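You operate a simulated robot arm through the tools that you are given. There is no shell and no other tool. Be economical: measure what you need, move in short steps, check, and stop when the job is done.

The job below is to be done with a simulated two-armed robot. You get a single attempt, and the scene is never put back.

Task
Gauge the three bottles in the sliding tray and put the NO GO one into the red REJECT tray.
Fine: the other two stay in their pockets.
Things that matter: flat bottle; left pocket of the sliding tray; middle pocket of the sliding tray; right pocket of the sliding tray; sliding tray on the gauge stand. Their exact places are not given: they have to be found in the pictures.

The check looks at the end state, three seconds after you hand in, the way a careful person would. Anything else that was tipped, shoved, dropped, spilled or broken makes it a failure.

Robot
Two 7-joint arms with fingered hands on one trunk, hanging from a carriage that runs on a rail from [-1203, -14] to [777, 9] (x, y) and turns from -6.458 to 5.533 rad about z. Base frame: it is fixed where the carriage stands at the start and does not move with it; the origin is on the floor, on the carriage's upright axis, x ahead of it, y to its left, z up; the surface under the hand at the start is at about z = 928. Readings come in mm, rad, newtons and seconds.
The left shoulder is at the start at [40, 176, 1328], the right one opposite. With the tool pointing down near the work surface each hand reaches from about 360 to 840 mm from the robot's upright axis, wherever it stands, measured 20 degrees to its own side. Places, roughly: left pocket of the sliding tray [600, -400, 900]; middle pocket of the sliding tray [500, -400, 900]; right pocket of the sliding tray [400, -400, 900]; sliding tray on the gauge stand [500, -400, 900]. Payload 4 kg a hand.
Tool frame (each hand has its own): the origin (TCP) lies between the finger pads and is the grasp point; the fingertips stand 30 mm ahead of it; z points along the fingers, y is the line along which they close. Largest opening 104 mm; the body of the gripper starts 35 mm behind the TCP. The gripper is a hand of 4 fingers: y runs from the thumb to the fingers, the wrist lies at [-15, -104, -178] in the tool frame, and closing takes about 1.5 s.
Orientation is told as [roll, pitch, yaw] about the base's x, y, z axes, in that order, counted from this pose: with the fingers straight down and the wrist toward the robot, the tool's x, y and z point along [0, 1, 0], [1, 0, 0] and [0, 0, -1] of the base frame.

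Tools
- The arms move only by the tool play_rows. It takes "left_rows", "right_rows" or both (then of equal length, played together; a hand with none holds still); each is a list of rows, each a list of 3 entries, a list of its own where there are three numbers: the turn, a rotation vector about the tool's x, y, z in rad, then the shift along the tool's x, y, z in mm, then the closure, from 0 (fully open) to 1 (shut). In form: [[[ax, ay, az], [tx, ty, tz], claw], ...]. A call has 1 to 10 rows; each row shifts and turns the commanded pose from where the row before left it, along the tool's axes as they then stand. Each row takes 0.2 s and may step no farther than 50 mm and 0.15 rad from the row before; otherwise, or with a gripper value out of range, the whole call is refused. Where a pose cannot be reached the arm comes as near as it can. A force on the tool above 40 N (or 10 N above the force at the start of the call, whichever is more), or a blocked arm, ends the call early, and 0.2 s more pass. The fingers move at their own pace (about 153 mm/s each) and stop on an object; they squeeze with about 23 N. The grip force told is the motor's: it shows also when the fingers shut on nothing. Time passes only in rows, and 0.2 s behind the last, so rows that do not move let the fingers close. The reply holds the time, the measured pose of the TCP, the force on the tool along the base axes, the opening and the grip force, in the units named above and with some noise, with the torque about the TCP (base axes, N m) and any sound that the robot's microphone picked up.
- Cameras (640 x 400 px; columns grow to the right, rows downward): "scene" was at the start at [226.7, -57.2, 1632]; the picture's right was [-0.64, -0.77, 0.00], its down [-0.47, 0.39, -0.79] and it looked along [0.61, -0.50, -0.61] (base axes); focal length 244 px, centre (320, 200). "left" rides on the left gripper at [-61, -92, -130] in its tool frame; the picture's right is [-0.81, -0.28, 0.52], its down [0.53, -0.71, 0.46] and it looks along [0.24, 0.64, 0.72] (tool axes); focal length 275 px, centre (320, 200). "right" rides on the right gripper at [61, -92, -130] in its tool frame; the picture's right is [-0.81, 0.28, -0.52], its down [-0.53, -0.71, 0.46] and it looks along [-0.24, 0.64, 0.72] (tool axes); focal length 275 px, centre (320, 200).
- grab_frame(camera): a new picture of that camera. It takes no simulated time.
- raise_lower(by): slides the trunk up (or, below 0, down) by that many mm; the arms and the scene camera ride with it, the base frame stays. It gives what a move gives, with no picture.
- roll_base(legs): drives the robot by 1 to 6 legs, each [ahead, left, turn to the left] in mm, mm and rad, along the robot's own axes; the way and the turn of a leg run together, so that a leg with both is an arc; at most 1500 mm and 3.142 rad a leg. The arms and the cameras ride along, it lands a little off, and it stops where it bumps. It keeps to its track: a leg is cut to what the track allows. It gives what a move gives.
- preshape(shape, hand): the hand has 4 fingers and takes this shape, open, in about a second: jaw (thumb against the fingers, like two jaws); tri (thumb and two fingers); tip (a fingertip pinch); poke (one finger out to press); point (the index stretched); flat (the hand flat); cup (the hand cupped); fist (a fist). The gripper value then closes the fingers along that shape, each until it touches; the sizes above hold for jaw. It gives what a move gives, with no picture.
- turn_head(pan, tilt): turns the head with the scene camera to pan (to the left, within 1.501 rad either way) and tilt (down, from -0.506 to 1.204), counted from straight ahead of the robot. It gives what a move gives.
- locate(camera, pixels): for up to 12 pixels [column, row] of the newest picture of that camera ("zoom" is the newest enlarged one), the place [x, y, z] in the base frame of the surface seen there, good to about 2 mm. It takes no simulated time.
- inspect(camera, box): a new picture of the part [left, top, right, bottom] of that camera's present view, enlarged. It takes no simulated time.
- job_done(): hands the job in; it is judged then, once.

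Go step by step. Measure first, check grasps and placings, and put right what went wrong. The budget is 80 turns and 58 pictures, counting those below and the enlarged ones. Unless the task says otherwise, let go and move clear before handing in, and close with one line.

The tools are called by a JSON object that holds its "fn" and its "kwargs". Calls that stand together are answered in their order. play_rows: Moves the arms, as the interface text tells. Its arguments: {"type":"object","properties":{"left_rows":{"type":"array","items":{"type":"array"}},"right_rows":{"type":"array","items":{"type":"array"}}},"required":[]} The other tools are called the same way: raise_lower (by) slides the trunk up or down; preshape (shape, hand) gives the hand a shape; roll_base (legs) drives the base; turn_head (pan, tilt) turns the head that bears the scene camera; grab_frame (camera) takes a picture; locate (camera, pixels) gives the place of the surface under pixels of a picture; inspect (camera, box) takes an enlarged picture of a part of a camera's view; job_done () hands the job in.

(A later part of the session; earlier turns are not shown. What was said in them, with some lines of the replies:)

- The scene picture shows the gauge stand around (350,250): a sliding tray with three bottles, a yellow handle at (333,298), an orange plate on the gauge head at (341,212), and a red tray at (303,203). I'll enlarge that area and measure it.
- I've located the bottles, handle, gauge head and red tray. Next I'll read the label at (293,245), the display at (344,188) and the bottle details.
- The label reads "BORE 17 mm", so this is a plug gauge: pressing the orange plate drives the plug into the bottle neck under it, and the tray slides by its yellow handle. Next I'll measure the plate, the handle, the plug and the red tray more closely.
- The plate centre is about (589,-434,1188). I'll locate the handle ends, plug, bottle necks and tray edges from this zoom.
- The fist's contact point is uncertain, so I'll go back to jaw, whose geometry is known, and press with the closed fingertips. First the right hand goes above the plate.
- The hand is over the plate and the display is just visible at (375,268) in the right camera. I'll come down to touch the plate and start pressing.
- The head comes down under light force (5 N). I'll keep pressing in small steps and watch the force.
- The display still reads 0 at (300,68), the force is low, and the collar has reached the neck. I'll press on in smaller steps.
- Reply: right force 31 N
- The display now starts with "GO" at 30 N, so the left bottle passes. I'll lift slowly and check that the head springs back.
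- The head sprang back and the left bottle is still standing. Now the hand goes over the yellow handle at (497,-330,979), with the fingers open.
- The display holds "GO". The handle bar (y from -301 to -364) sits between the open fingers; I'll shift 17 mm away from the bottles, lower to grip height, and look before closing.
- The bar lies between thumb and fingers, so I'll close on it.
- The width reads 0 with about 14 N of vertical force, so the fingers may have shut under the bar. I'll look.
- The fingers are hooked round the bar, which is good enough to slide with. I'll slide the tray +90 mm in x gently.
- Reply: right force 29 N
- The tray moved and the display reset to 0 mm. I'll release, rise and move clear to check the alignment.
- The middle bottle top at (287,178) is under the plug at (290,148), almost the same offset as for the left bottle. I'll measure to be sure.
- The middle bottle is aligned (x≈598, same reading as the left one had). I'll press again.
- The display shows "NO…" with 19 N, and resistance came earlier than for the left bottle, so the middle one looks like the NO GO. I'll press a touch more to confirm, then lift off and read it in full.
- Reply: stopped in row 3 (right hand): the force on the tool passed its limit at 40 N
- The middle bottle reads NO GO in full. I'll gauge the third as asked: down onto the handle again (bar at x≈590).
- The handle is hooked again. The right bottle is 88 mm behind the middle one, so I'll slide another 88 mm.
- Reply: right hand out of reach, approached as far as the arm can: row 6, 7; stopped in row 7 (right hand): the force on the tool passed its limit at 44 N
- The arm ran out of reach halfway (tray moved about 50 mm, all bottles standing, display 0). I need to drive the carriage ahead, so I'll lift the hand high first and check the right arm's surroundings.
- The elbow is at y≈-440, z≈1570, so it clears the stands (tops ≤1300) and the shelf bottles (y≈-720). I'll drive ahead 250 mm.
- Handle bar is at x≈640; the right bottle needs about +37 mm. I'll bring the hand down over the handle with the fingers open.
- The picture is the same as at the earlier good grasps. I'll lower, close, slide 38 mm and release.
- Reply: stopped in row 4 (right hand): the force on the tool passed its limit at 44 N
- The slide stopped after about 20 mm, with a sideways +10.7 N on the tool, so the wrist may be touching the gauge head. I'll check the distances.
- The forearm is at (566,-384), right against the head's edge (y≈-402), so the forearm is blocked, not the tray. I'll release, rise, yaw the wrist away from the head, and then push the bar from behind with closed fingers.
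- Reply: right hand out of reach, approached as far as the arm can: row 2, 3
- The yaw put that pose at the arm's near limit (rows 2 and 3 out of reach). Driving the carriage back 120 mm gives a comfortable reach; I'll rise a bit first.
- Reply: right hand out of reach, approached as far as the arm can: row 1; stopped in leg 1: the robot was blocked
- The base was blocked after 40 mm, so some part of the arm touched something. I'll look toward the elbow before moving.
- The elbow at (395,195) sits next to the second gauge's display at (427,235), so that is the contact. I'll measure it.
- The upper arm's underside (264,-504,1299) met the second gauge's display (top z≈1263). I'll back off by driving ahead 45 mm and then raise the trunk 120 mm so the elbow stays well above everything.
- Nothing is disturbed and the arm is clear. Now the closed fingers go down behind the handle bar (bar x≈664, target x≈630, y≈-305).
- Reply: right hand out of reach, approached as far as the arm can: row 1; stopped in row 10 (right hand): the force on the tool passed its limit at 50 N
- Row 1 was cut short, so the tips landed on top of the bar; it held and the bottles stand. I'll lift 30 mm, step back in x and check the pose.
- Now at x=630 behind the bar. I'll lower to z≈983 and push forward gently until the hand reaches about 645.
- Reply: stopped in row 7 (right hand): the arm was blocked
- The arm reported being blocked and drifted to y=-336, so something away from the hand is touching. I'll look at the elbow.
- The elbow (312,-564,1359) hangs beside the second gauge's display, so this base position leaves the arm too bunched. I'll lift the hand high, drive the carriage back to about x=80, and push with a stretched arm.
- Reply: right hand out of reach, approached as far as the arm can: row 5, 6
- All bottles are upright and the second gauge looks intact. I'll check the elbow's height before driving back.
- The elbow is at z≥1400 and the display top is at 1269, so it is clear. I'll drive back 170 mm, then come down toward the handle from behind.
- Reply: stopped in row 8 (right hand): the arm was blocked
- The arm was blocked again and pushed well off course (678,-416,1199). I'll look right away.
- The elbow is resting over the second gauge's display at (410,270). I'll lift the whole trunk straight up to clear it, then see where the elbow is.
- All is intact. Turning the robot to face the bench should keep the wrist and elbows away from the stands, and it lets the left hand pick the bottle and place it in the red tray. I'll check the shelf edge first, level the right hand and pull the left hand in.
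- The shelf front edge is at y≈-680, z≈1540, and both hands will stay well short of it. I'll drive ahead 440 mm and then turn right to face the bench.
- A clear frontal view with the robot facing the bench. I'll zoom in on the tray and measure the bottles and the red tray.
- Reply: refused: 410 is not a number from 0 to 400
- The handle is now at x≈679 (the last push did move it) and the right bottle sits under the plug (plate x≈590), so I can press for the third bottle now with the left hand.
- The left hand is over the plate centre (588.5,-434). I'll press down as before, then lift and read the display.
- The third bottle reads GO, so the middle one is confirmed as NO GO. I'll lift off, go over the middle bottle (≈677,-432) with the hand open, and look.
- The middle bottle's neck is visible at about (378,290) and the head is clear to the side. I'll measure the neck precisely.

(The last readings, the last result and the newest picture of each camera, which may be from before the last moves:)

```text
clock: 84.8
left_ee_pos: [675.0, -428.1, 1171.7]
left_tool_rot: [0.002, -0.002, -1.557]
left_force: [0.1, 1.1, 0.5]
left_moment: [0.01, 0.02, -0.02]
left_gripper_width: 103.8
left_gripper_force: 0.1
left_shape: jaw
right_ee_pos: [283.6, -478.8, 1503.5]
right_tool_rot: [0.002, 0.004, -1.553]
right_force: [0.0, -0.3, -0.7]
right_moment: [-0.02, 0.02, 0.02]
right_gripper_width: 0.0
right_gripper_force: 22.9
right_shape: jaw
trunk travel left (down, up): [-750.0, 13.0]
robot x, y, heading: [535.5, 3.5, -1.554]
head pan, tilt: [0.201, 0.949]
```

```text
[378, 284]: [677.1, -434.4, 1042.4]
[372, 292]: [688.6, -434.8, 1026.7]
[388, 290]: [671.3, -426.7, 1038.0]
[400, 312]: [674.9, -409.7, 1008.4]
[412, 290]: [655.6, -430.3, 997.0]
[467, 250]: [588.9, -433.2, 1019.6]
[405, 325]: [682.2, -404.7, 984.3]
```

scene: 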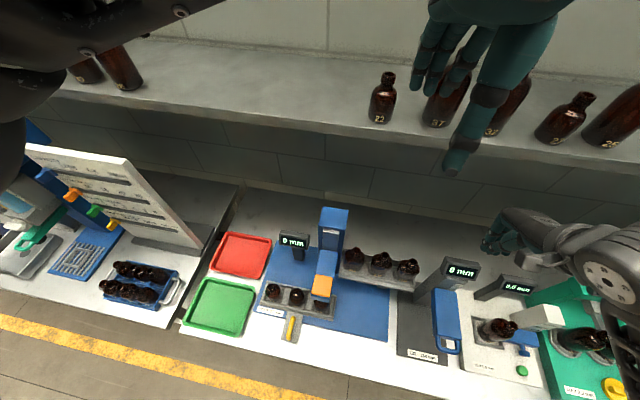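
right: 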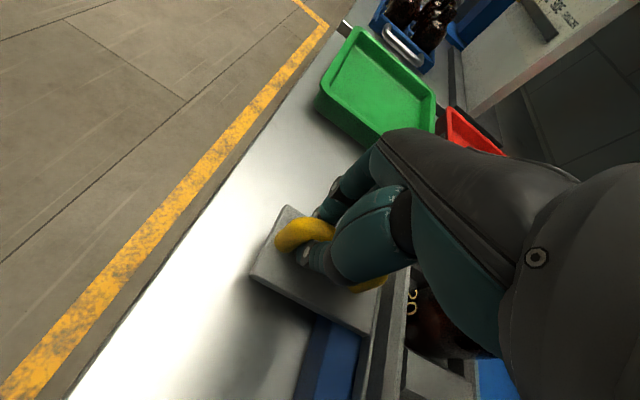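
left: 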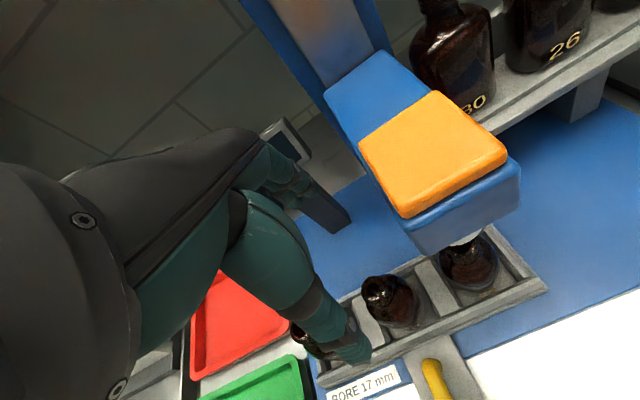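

The neck centre is about (677,-433) and the body radius about 29. I'll line up, lower to z≈998 and close.

{"fn": "play_rows", "kwargs": {"left_rows": [[[0, 0, 0], [2, 5, 0], 0], [[0, 0, 0], [0, 0, 45], 0], [[0, 0, 0], [0, 0, 45], 0], [[0, 0, 0], [0, 0, 40], 0], [[0, 0, 0], [0, 0, 25], 0], [[0, 0, 0], [0, 0, 18], 0], [[0, 0, 0], [0, 0, 0], 0]]}}

{"fn": "grab_frame", "kwargs": {"camera": "left"}}

```text
clock: 86.4
left_ee_pos: [632.2, -418.8, 1032.9]
left_tool_rot: [0.009, 0.008, -1.553]
left_force: [3.1, 2.7, 0.2]
left_moment: [-0.2, 0.39, -0.02]
left_gripper_width: 103.9
left_gripper_force: 0.0
left_shape: jaw
left hand out of reach, approached as far as the arm can: row 3, 4, 5, 6
right_ee_pos: [284.5, -479.3, 1502.4]
right_tool_rot: [0.003, 0.005, -1.553]
right_force: [0.4, 0.1, -0.3]
right_moment: [0.0, 0.02, 0.02]
right_gripper_width: 0.0
right_gripper_force: 22.8
right_shape: jaw
trunk travel left (down, up): [-750.0, 13.0]
robot x, y, heading: [535.5, 3.9, -1.555]
head pan, tilt: [0.201, 0.949]
```

```text
7 pictures are left
```

left: 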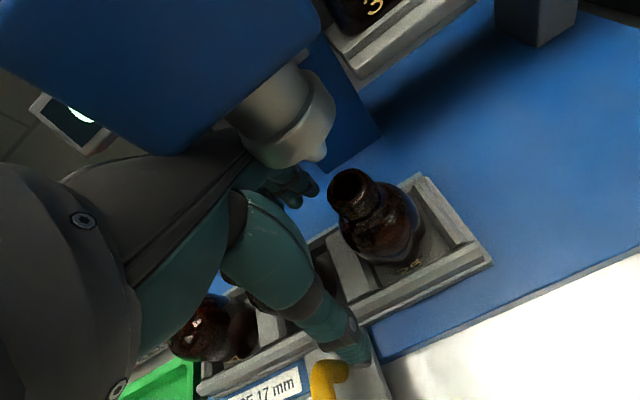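

The trunk is too high for this reach, and the hand drifted to x=632, z=1033, close to the plug. I'll back out toward +x and up in small steps.

{"fn": "play_rows", "kwargs": {"left_rows": [[[0, 0, 0], [12, 3, -6], 0], [[0, 0, 0], [12, 3, -10], 0], [[0, 0, 0], [10, 2, -15], 0], [[0, 0, 0], [8, 2, -20], 0], [[0, 0, 0], [0, 0, -30], 0], [[0, 0, 0], [0, 0, -30], 0]]}}

```text
clock: 87.8
left_ee_pos: [662.8, -439.1, 1146.6]
left_tool_rot: [0.002, 0.002, -1.558]
left_force: [0.2, 0.7, -0.3]
left_moment: [0.01, -0.03, -0.02]
left_gripper_width: 103.9
left_gripper_force: 0.0
left_shape: jaw
left hand out of reach, approached as far as the arm can: row 1, 2
right_ee_pos: [283.2, -478.3, 1503.8]
right_tool_rot: [0.003, 0.003, -1.554]
right_force: [0.9, -0.8, 0.7]
right_moment: [0.01, 0.03, -0.04]
right_gripper_width: 0.0
right_gripper_force: 22.9
right_shape: jaw
trunk travel left (down, up): [-750.0, 13.0]
robot x, y, heading: [536.6, 8.8, -1.557]
head pan, tilt: [0.201, 0.949]
```

Clear again at (663,-439,1147). Next I'll raise both hands 190–200 mm, then lower the trunk 200 mm so the left arm can reach the bottle comfortably.

{"fn": "play_rows", "kwargs": {"left_rows": [[[0, 0, 0], [0, 0, -40], 0], [[0, 0, 0], [5, 0, -40], 0], [[0, 0, 0], [5, 0, -40], 0], [[0, 0, 0], [5, 0, -40], 0], [[0, 0, 0], [0, 0, -40], 0]], "right_rows": [[[0, 0, 0], [0, -20, -42], 1], [[0, 0, 0], [0, -20, -42], 1], [[0, 0, 0], [0, -20, -42], 1], [[0, 0, 0], [0, -20, -42], 1], [[0, 0, 0], [0, -20, -42], 1]]}}

{"fn": "raise_lower", "kwargs": {"by": -200}}

{"fn": "inspect", "kwargs": {"camera": "scene", "box": [160, 160, 480, 400]}}

```text
clock: 89.0
left_ee_pos: [680.3, -438.7, 1350.3]
left_tool_rot: [0.002, -0.001, -1.56]
left_force: [0.4, 0.4, 0.1]
left_moment: [0.03, 0.02, -0.02]
left_gripper_width: 103.9
left_gripper_force: 0.0
left_shape: jaw
right_ee_pos: [277.9, -381.6, 1711.4]
right_tool_rot: [0.003, 0.004, -1.554]
right_force: [-0.3, 0.2, 0.5]
right_moment: [-0.02, 0.01, 0.0]
right_gripper_width: 0.0
right_gripper_force: 22.9
right_shape: jaw
trunk travel left (down, up): [-750.0, 13.0]
robot x, y, heading: [534.6, 5.2, -1.563]
head pan, tilt: [0.201, 0.949]
```

```text
clock: 91.2
left_ee_pos: [681.2, -437.6, 1150.0]
left_tool_rot: [0.001, 0.0, -1.558]
left_force: [0.2, -0.3, -0.1]
left_moment: [-0.01, -0.01, 0.01]
left_gripper_width: 103.8
left_gripper_force: 0.1
left_shape: jaw
right_ee_pos: [278.2, -381.3, 1511.3]
right_tool_rot: [0.002, 0.004, -1.554]
right_force: [0.0, -0.6, -1.1]
right_moment: [0.0, -0.04, -0.03]
right_gripper_width: 0.4
right_gripper_force: 22.5
right_shape: jaw
trunk travel left (down, up): [-550.0, 213.0]
robot x, y, heading: [537.5, 5.9, -1.555]
head pan, tilt: [0.201, 0.949]
```

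```text
1.67 times, centred on (320, 280) of scene
```

zoom: 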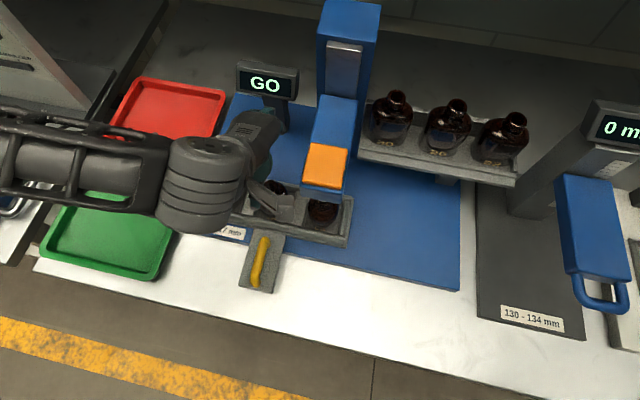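

All is in order and the bottles stand. I'll align to (677,-433) and descend partway, checking reach.

{"fn": "play_rows", "kwargs": {"left_rows": [[[0, 0, 0], [-4, -5, 0], 0], [[0, 0, 0], [0, 0, 25], 0], [[0, 0, 0], [0, 0, 25], 0], [[0, 0, 0], [0, 0, 25], 0], [[0, 0, 0], [0, 0, 0], 0]]}}

```text
clock: 92.4
left_ee_pos: [677.9, -435.2, 1075.2]
left_tool_rot: [0.001, 0.001, -1.56]
left_force: [-0.1, -0.6, 0.5]
left_moment: [-0.01, 0.02, 0.02]
left_gripper_width: 104.3
left_gripper_force: 0.2
left_shape: jaw
right_ee_pos: [277.7, -381.5, 1512.6]
right_tool_rot: [0.002, 0.005, -1.552]
right_force: [0.4, 0.6, 0.1]
right_moment: [-0.03, -0.03, 0.0]
right_gripper_width: 0.0
right_gripper_force: 23.4
right_shape: jaw
trunk travel left (down, up): [-550.0, 213.0]
robot x, y, heading: [534.6, 6.4, -1.556]
head pan, tilt: [0.201, 0.949]
```

It is on target and within reach. I'll take the last 77 mm down, then look.

{"fn": "play_rows", "kwargs": {"left_rows": [[[0, 0, 0], [-1, -2, 25], 0], [[0, 0, 0], [0, 0, 25], 0], [[0, 0, 0], [0, 0, 15], 0], [[0, 0, 0], [0, 0, 12], 0], [[0, 0, 0], [0, 0, 0], 0]]}}

{"fn": "grab_frame", "kwargs": {"camera": "left"}}

```text
clock: 93.6
left_ee_pos: [676.1, -433.1, 999.8]
left_tool_rot: [0.0, -0.002, -1.558]
left_force: [-1.0, -3.3, 4.2]
left_moment: [0.15, 0.06, 0.08]
left_gripper_width: 102.2
left_gripper_force: 0.1
left_shape: jaw
right_ee_pos: [278.8, -382.3, 1512.0]
right_tool_rot: [0.0, 0.003, -1.554]
right_force: [-0.4, -0.7, 0.1]
right_moment: [-0.01, 0.01, -0.01]
right_gripper_width: 0.0
right_gripper_force: 22.7
right_shape: jaw
trunk travel left (down, up): [-550.0, 213.0]
robot x, y, heading: [536.5, 7.7, -1.556]
head pan, tilt: [0.201, 0.949]
```

```text
5 pictures are left
```

left: 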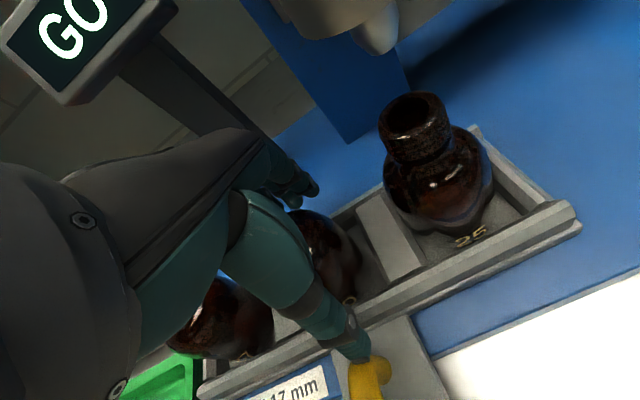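

The middle bottle is between thumb and fingers, with a slight touch at the handle end by the thumb. I'll close now.

{"fn": "play_rows", "kwargs": {"left_rows": [[[0, 0, 0], [0, 0, -3], 0.3], [[0, 0, 0], [0, 0, 0], 0.6], [[0, 0, 0], [0, 0, 0], 1], [[0, 0, 0], [0, 0, 0], 1], [[0, 0, 0], [0, 0, 0], 1], [[0, 0, 0], [0, 0, 0], 1], [[0, 0, 0], [0, 0, 0], 1], [[0, 0, 0], [0, 0, 0], 1]]}}

```text
clock: 95.4
left_ee_pos: [676.5, -432.0, 1001.6]
left_tool_rot: [0.001, -0.002, -1.558]
left_force: [0.1, 0.2, -0.4]
left_moment: [-0.03, 0.02, -0.04]
left_gripper_width: 46.7
left_gripper_force: 22.8
left_shape: jaw
right_ee_pos: [279.0, -382.0, 1511.5]
right_tool_rot: [0.003, 0.003, -1.554]
right_force: [0.8, 0.0, 0.4]
right_moment: [0.02, 0.03, -0.01]
right_gripper_width: 0.0
right_gripper_force: 22.5
right_shape: jaw
trunk travel left (down, up): [-550.0, 213.0]
robot x, y, heading: [535.6, 7.3, -1.557]
head pan, tilt: [0.201, 0.949]
```

Gripped at 46.7 mm. I'll lift straight up 180 mm and check that it holds.

{"fn": "play_rows", "kwargs": {"left_rows": [[[0, 0, 0], [0, 0, -8], 1], [[0, 0, 0], [0, 0, -12], 1], [[0, 0, 0], [0, 0, -20], 1], [[0, 0, 0], [0, 0, -28], 1], [[0, 0, 0], [0, 0, -28], 1], [[0, 0, 0], [0, 0, -28], 1], [[0, 0, 0], [0, 0, -28], 1], [[0, 0, 0], [0, 0, -28], 1], [[0, 0, 0], [0, 0, 0], 1]]}}

{"fn": "grab_frame", "kwargs": {"camera": "left"}}

```text
clock: 97.4
left_ee_pos: [678.2, -430.5, 1180.5]
left_tool_rot: [0.002, 0.001, -1.559]
left_force: [-0.5, 0.3, -1.2]
left_moment: [0.01, 0.0, 0.0]
left_gripper_width: 46.7
left_gripper_force: 22.9
left_shape: jaw
right_ee_pos: [277.5, -381.6, 1511.9]
right_tool_rot: [0.003, 0.003, -1.553]
right_force: [0.4, -0.2, 0.6]
right_moment: [0.0, 0.01, -0.01]
right_gripper_width: 0.0
right_gripper_force: 23.3
right_shape: jaw
trunk travel left (down, up): [-550.0, 213.0]
robot x, y, heading: [534.4, 1.3, -1.557]
head pan, tilt: [0.201, 0.949]
```

```text
4 pictures are left
```

left: 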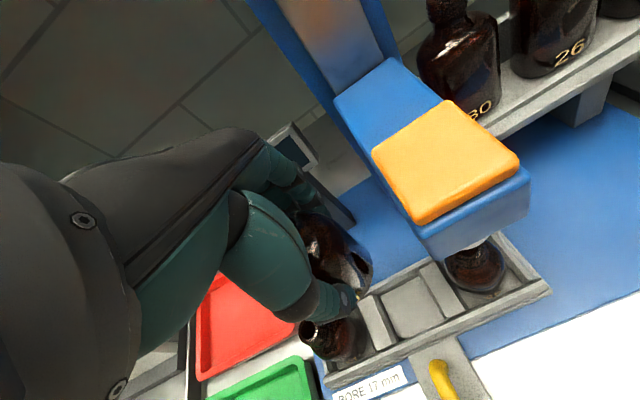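

The bottle is held, the pocket at (410,305) is empty, and the other two bottles stand. I'll lift another 60 mm and drive the carriage left (+x) 235 mm toward the red tray.

{"fn": "play_rows", "kwargs": {"left_rows": [[[0, 0, 0], [0, 0, -30], 1], [[0, 0, 0], [0, 0, -30], 1]]}}

{"fn": "roll_base", "kwargs": {"legs": [[0, 235, 0]]}}

{"fn": "play_rows", "kwargs": {"left_rows": [[[0, 0, 0], [15, 30, 0], 1], [[0, 0, 0], [15, 30, 0], 1], [[0, 0, 0], [15, 30, 0], 1], [[0, 0, 0], [15, 30, 0], 1], [[0, 0, 0], [5, 20, 0], 1], [[0, 0, 0], [0, 0, 0], 1]]}}

```text
clock: 98.0
left_ee_pos: [677.9, -432.1, 1240.8]
left_tool_rot: [0.0, 0.0, -1.559]
left_force: [-0.2, 0.3, -2.1]
left_moment: [-0.01, -0.01, 0.0]
left_gripper_width: 46.8
left_gripper_force: 23.4
left_shape: jaw
right_ee_pos: [278.1, -381.2, 1511.2]
right_tool_rot: [0.003, 0.002, -1.553]
right_force: [0.5, -0.1, 0.1]
right_moment: [-0.01, 0.01, 0.01]
right_gripper_width: 0.2
right_gripper_force: 23.1
right_shape: jaw
trunk travel left (down, up): [-550.0, 213.0]
robot x, y, heading: [534.9, 8.6, -1.557]
head pan, tilt: [0.201, 0.949]
```

```text
clock: 99.7
left_ee_pos: [914.7, -429.1, 1240.0]
left_tool_rot: [0.001, 0.002, -1.56]
left_force: [-0.2, -0.5, -0.3]
left_moment: [0.03, -0.01, -0.01]
left_gripper_width: 46.9
left_gripper_force: 23.1
left_shape: jaw
right_ee_pos: [514.4, -377.8, 1512.0]
right_tool_rot: [0.002, 0.003, -1.554]
right_force: [-0.5, 0.0, 0.6]
right_moment: [0.01, 0.05, 0.03]
right_gripper_width: 0.0
right_gripper_force: 22.9
right_shape: jaw
trunk travel left (down, up): [-550.0, 213.0]
robot x, y, heading: [774.0, 8.3, -1.556]
head pan, tilt: [0.201, 0.949]
```

```text
clock: 101.1
left_ee_pos: [982.8, -568.0, 1237.9]
left_tool_rot: [0.002, -0.002, -1.562]
left_force: [-0.2, 0.1, -1.5]
left_moment: [0.0, -0.03, -0.01]
left_gripper_width: 46.6
left_gripper_force: 22.4
left_shape: jaw
right_ee_pos: [515.3, -378.3, 1511.2]
right_tool_rot: [0.001, 0.002, -1.555]
right_force: [0.6, -0.4, 0.6]
right_moment: [0.03, 0.0, 0.0]
right_gripper_width: 0.2
right_gripper_force: 23.6
right_shape: jaw
trunk travel left (down, up): [-550.0, 213.0]
robot x, y, heading: [774.9, 8.2, -1.56]
head pan, tilt: [0.201, 0.949]
```

The bottle is over the red tray's centre (982,-568). I'll lower it to about z=990, then go in small steps until contact.

{"fn": "play_rows", "kwargs": {"left_rows": [[[0, 0, 0], [0, 0, 45], 1], [[0, 0, 0], [0, 0, 45], 1], [[0, 0, 0], [0, 0, 45], 1], [[0, 0, 0], [0, 0, 45], 1], [[0, 0, 0], [0, 0, 35], 1], [[0, 0, 0], [0, 0, 20], 1], [[0, 0, 0], [0, 0, 8], 1], [[0, 0, 0], [0, 0, 0], 1]]}}

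{"fn": "turn_head", "kwargs": {"pan": 0.35, "tilt": 0.85}}

{"fn": "inspect", "kwargs": {"camera": "scene", "box": [200, 120, 480, 340]}}

```text
clock: 102.9
left_ee_pos: [982.1, -567.5, 998.5]
left_tool_rot: [0.002, 0.0, -1.561]
left_force: [0.3, -0.1, -1.6]
left_moment: [0.02, 0.05, 0.02]
left_gripper_width: 46.6
left_gripper_force: 22.9
left_shape: jaw
right_ee_pos: [515.3, -379.0, 1512.0]
right_tool_rot: [0.002, 0.003, -1.555]
right_force: [0.4, -1.1, -1.0]
right_moment: [0.03, -0.04, 0.0]
right_gripper_width: 0.0
right_gripper_force: 23.7
right_shape: jaw
trunk travel left (down, up): [-550.0, 213.0]
robot x, y, heading: [773.0, 7.8, -1.557]
head pan, tilt: [0.201, 0.949]
```

```text
clock: 103.6
left_ee_pos: [982.8, -567.5, 999.7]
left_tool_rot: [0.002, 0.001, -1.559]
left_force: [-0.2, -0.7, -1.4]
left_moment: [0.0, 0.01, -0.01]
left_gripper_width: 47.0
left_gripper_force: 22.9
left_shape: jaw
right_ee_pos: [515.4, -378.5, 1511.9]
right_tool_rot: [0.003, 0.002, -1.556]
right_force: [0.8, 0.9, 0.2]
right_moment: [-0.02, -0.01, -0.02]
right_gripper_width: 0.0
right_gripper_force: 22.8
right_shape: jaw
trunk travel left (down, up): [-550.0, 213.0]
robot x, y, heading: [772.7, 8.6, -1.561]
head pan, tilt: [0.351, 0.85]
```

```text
1.82 times, centred on (340, 230) of scene
```

zoom: 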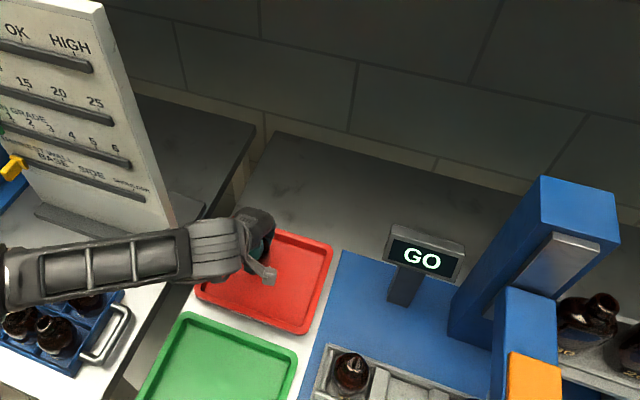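

The hand is inside the red tray's outline, with no contact yet. I'll step down gently.

{"fn": "play_rows", "kwargs": {"left_rows": [[[0, 0, 0], [0, 0, 5], 1], [[0, 0, 0], [0, 0, 5], 1], [[0, 0, 0], [0, 0, 5], 1], [[0, 0, 0], [0, 0, 4], 1], [[0, 0, 0], [0, 0, 0], 1]]}}

```text
clock: 104.8
left_ee_pos: [982.1, -568.6, 977.6]
left_tool_rot: [0.003, -0.002, -1.559]
left_force: [-0.8, -0.2, -1.3]
left_moment: [-0.01, 0.05, 0.02]
left_gripper_width: 46.3
left_gripper_force: 23.3
left_shape: jaw
right_ee_pos: [515.0, -378.4, 1512.0]
right_tool_rot: [0.003, 0.003, -1.556]
right_force: [0.6, -0.1, -0.9]
right_moment: [-0.02, 0.0, 0.0]
right_gripper_width: 0.0
right_gripper_force: 22.6
right_shape: jaw
trunk travel left (down, up): [-550.0, 213.0]
robot x, y, heading: [774.2, 6.6, -1.558]
head pan, tilt: [0.351, 0.85]
```

{"fn": "play_rows", "kwargs": {"left_rows": [[[0, 0, 0], [0, 0, 3], 1], [[0, 0, 0], [0, 0, 3], 1], [[0, 0, 0], [0, 0, 2], 1], [[0, 0, 0], [0, 0, 0], 1]]}}

```text
clock: 105.8
left_ee_pos: [981.8, -570.7, 970.2]
left_tool_rot: [0.0, 0.002, -1.56]
left_force: [0.8, 0.3, -0.6]
left_moment: [0.03, 0.02, -0.02]
left_gripper_width: 46.5
left_gripper_force: 23.0
left_shape: jaw
right_ee_pos: [515.1, -378.2, 1512.8]
right_tool_rot: [0.005, 0.002, -1.557]
right_force: [0.8, -0.4, -0.9]
right_moment: [-0.01, 0.01, 0.0]
right_gripper_width: 0.0
right_gripper_force: 23.1
right_shape: jaw
trunk travel left (down, up): [-550.0, 213.0]
robot x, y, heading: [771.1, 7.8, -1.56]
head pan, tilt: [0.351, 0.85]
```

No clear contact at z=970 yet, so I'll keep going in 2 mm steps.

{"fn": "play_rows", "kwargs": {"left_rows": [[[0, 0, 0], [0, 0, 2], 1], [[0, 0, 0], [0, 0, 2], 1], [[0, 0, 0], [0, 0, 1], 1], [[0, 0, 0], [0, 0, 0], 1]]}}

```text
clock: 106.8
left_ee_pos: [981.6, -569.8, 965.1]
left_tool_rot: [0.001, 0.0, -1.562]
left_force: [1.9, 2.5, 8.7]
left_moment: [0.07, -0.04, 0.0]
left_gripper_width: 46.9
left_gripper_force: 23.3
left_shape: jaw
right_ee_pos: [515.2, -379.6, 1512.7]
right_tool_rot: [0.004, 0.002, -1.555]
right_force: [-0.1, 0.2, 0.0]
right_moment: [-0.02, 0.02, 0.01]
right_gripper_width: 0.0
right_gripper_force: 22.7
right_shape: jaw
trunk travel left (down, up): [-550.0, 213.0]
robot x, y, heading: [773.3, 12.1, -1.555]
head pan, tilt: [0.351, 0.85]
```

Contact: 8.7 N upward at z=965, so the bottle is standing on the tray floor. I'll open slowly, then rise.

{"fn": "play_rows", "kwargs": {"left_rows": [[[0, 0, 0], [0, 0, -1], 0.5], [[0, 0, 0], [0, 0, 0], 0.42], [[0, 0, 0], [0, 0, 0], 0.3], [[0, 0, 0], [0, 0, 0], 0.15], [[0, 0, 0], [0, 0, 0], 0], [[0, 0, 0], [0, 0, 0], 0]]}}

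{"fn": "play_rows", "kwargs": {"left_rows": [[[0, 0, 0], [0, 0, -15], 0], [[0, 0, 0], [0, 0, -25], 0], [[0, 0, 0], [0, 0, -35], 0], [[0, 0, 0], [0, 0, -45], 0], [[0, 0, 0], [0, 0, -45], 0], [[0, 0, 0], [0, -20, -40], 0], [[0, 0, 0], [0, -40, -20], 0], [[0, 0, 0], [0, -40, 0], 0], [[0, 0, 0], [0, -40, 0], 0]]}}

{"fn": "inspect", "kwargs": {"camera": "scene", "box": [200, 120, 480, 340]}}

```text
clock: 108.2
left_ee_pos: [983.6, -571.0, 967.5]
left_tool_rot: [0.0, 0.0, -1.561]
left_force: [-0.3, 0.4, -0.4]
left_moment: [-0.02, 0.03, 0.03]
left_gripper_width: 104.0
left_gripper_force: 0.0
left_shape: jaw
right_ee_pos: [514.4, -378.6, 1510.9]
right_tool_rot: [0.005, 0.003, -1.555]
right_force: [-1.0, 0.1, -0.1]
right_moment: [-0.03, 0.02, 0.0]
right_gripper_width: 0.2
right_gripper_force: 23.2
right_shape: jaw
trunk travel left (down, up): [-550.0, 213.0]
robot x, y, heading: [771.5, 10.3, -1.56]
head pan, tilt: [0.351, 0.85]
```

```text
clock: 110.2
left_ee_pos: [982.7, -430.8, 1188.9]
left_tool_rot: [0.003, -0.001, -1.559]
left_force: [0.1, 0.0, 0.1]
left_moment: [0.01, -0.01, 0.0]
left_gripper_width: 103.8
left_gripper_force: 0.1
left_shape: jaw
right_ee_pos: [515.1, -377.9, 1512.2]
right_tool_rot: [0.003, 0.004, -1.555]
right_force: [0.4, -0.1, 0.8]
right_moment: [-0.03, -0.02, 0.04]
right_gripper_width: 0.1
right_gripper_force: 23.0
right_shape: jaw
trunk travel left (down, up): [-550.0, 213.0]
robot x, y, heading: [773.0, 11.1, -1.556]
head pan, tilt: [0.351, 0.85]
```

```text
1.82 times, centred on (340, 230) of scene
```

zoom: 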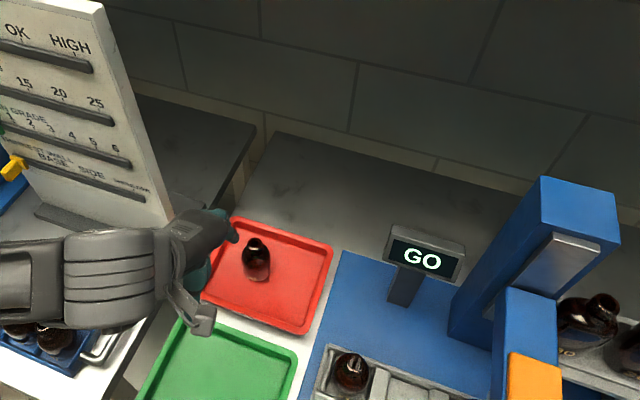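

The bottle stands upright in the red tray at (256,258) and the left bottle is in its pocket. One last wide look at the rest before handing in.

{"fn": "turn_head", "kwargs": {"pan": -0.25, "tilt": 0.85}}

{"fn": "grab_frame", "kwargs": {"camera": "scene"}}

```text
clock: 111.2
left_ee_pos: [983.1, -431.4, 1189.2]
left_tool_rot: [0.001, 0.0, -1.56]
left_force: [-0.6, 0.0, 0.0]
left_moment: [-0.01, -0.02, -0.02]
left_gripper_width: 103.8
left_gripper_force: 0.1
left_shape: jaw
right_ee_pos: [515.7, -379.3, 1512.8]
right_tool_rot: [0.003, 0.004, -1.554]
right_force: [0.1, 0.1, -0.2]
right_moment: [0.01, 0.01, 0.0]
right_gripper_width: 0.0
right_gripper_force: 22.6
right_shape: jaw
trunk travel left (down, up): [-550.0, 213.0]
robot x, y, heading: [774.2, 9.0, -1.556]
head pan, tilt: [-0.25, 0.85]
```

```text
1 pictures are left
```

scene: 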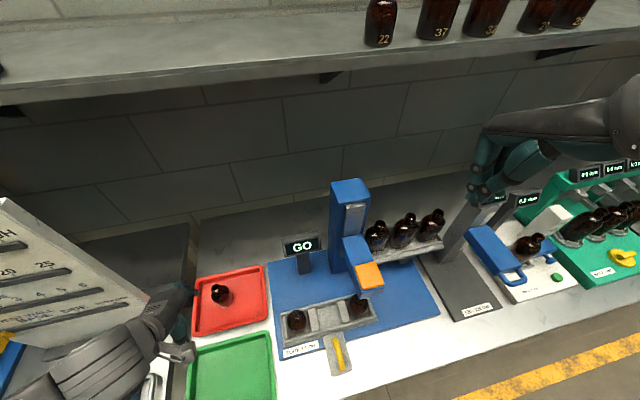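

The NO GO bottle stands in the red tray at (222,293), the two GO bottles are in their pockets at (297,320) and (357,305), and everything else is upright. Both hands are clear, so I'm handing in.

{"fn": "job_done", "kwargs": {}}

```text
The job is handed in.
```

I gauged all three bottles: left GO, middle NO GO, right GO. The middle one now stands in the red REJECT tray and the other two are still in their pockets; on the way, my right arm bumped the neighbouring gauge's display and the gauge head, but nothing looked moved or tipped in the last picture.
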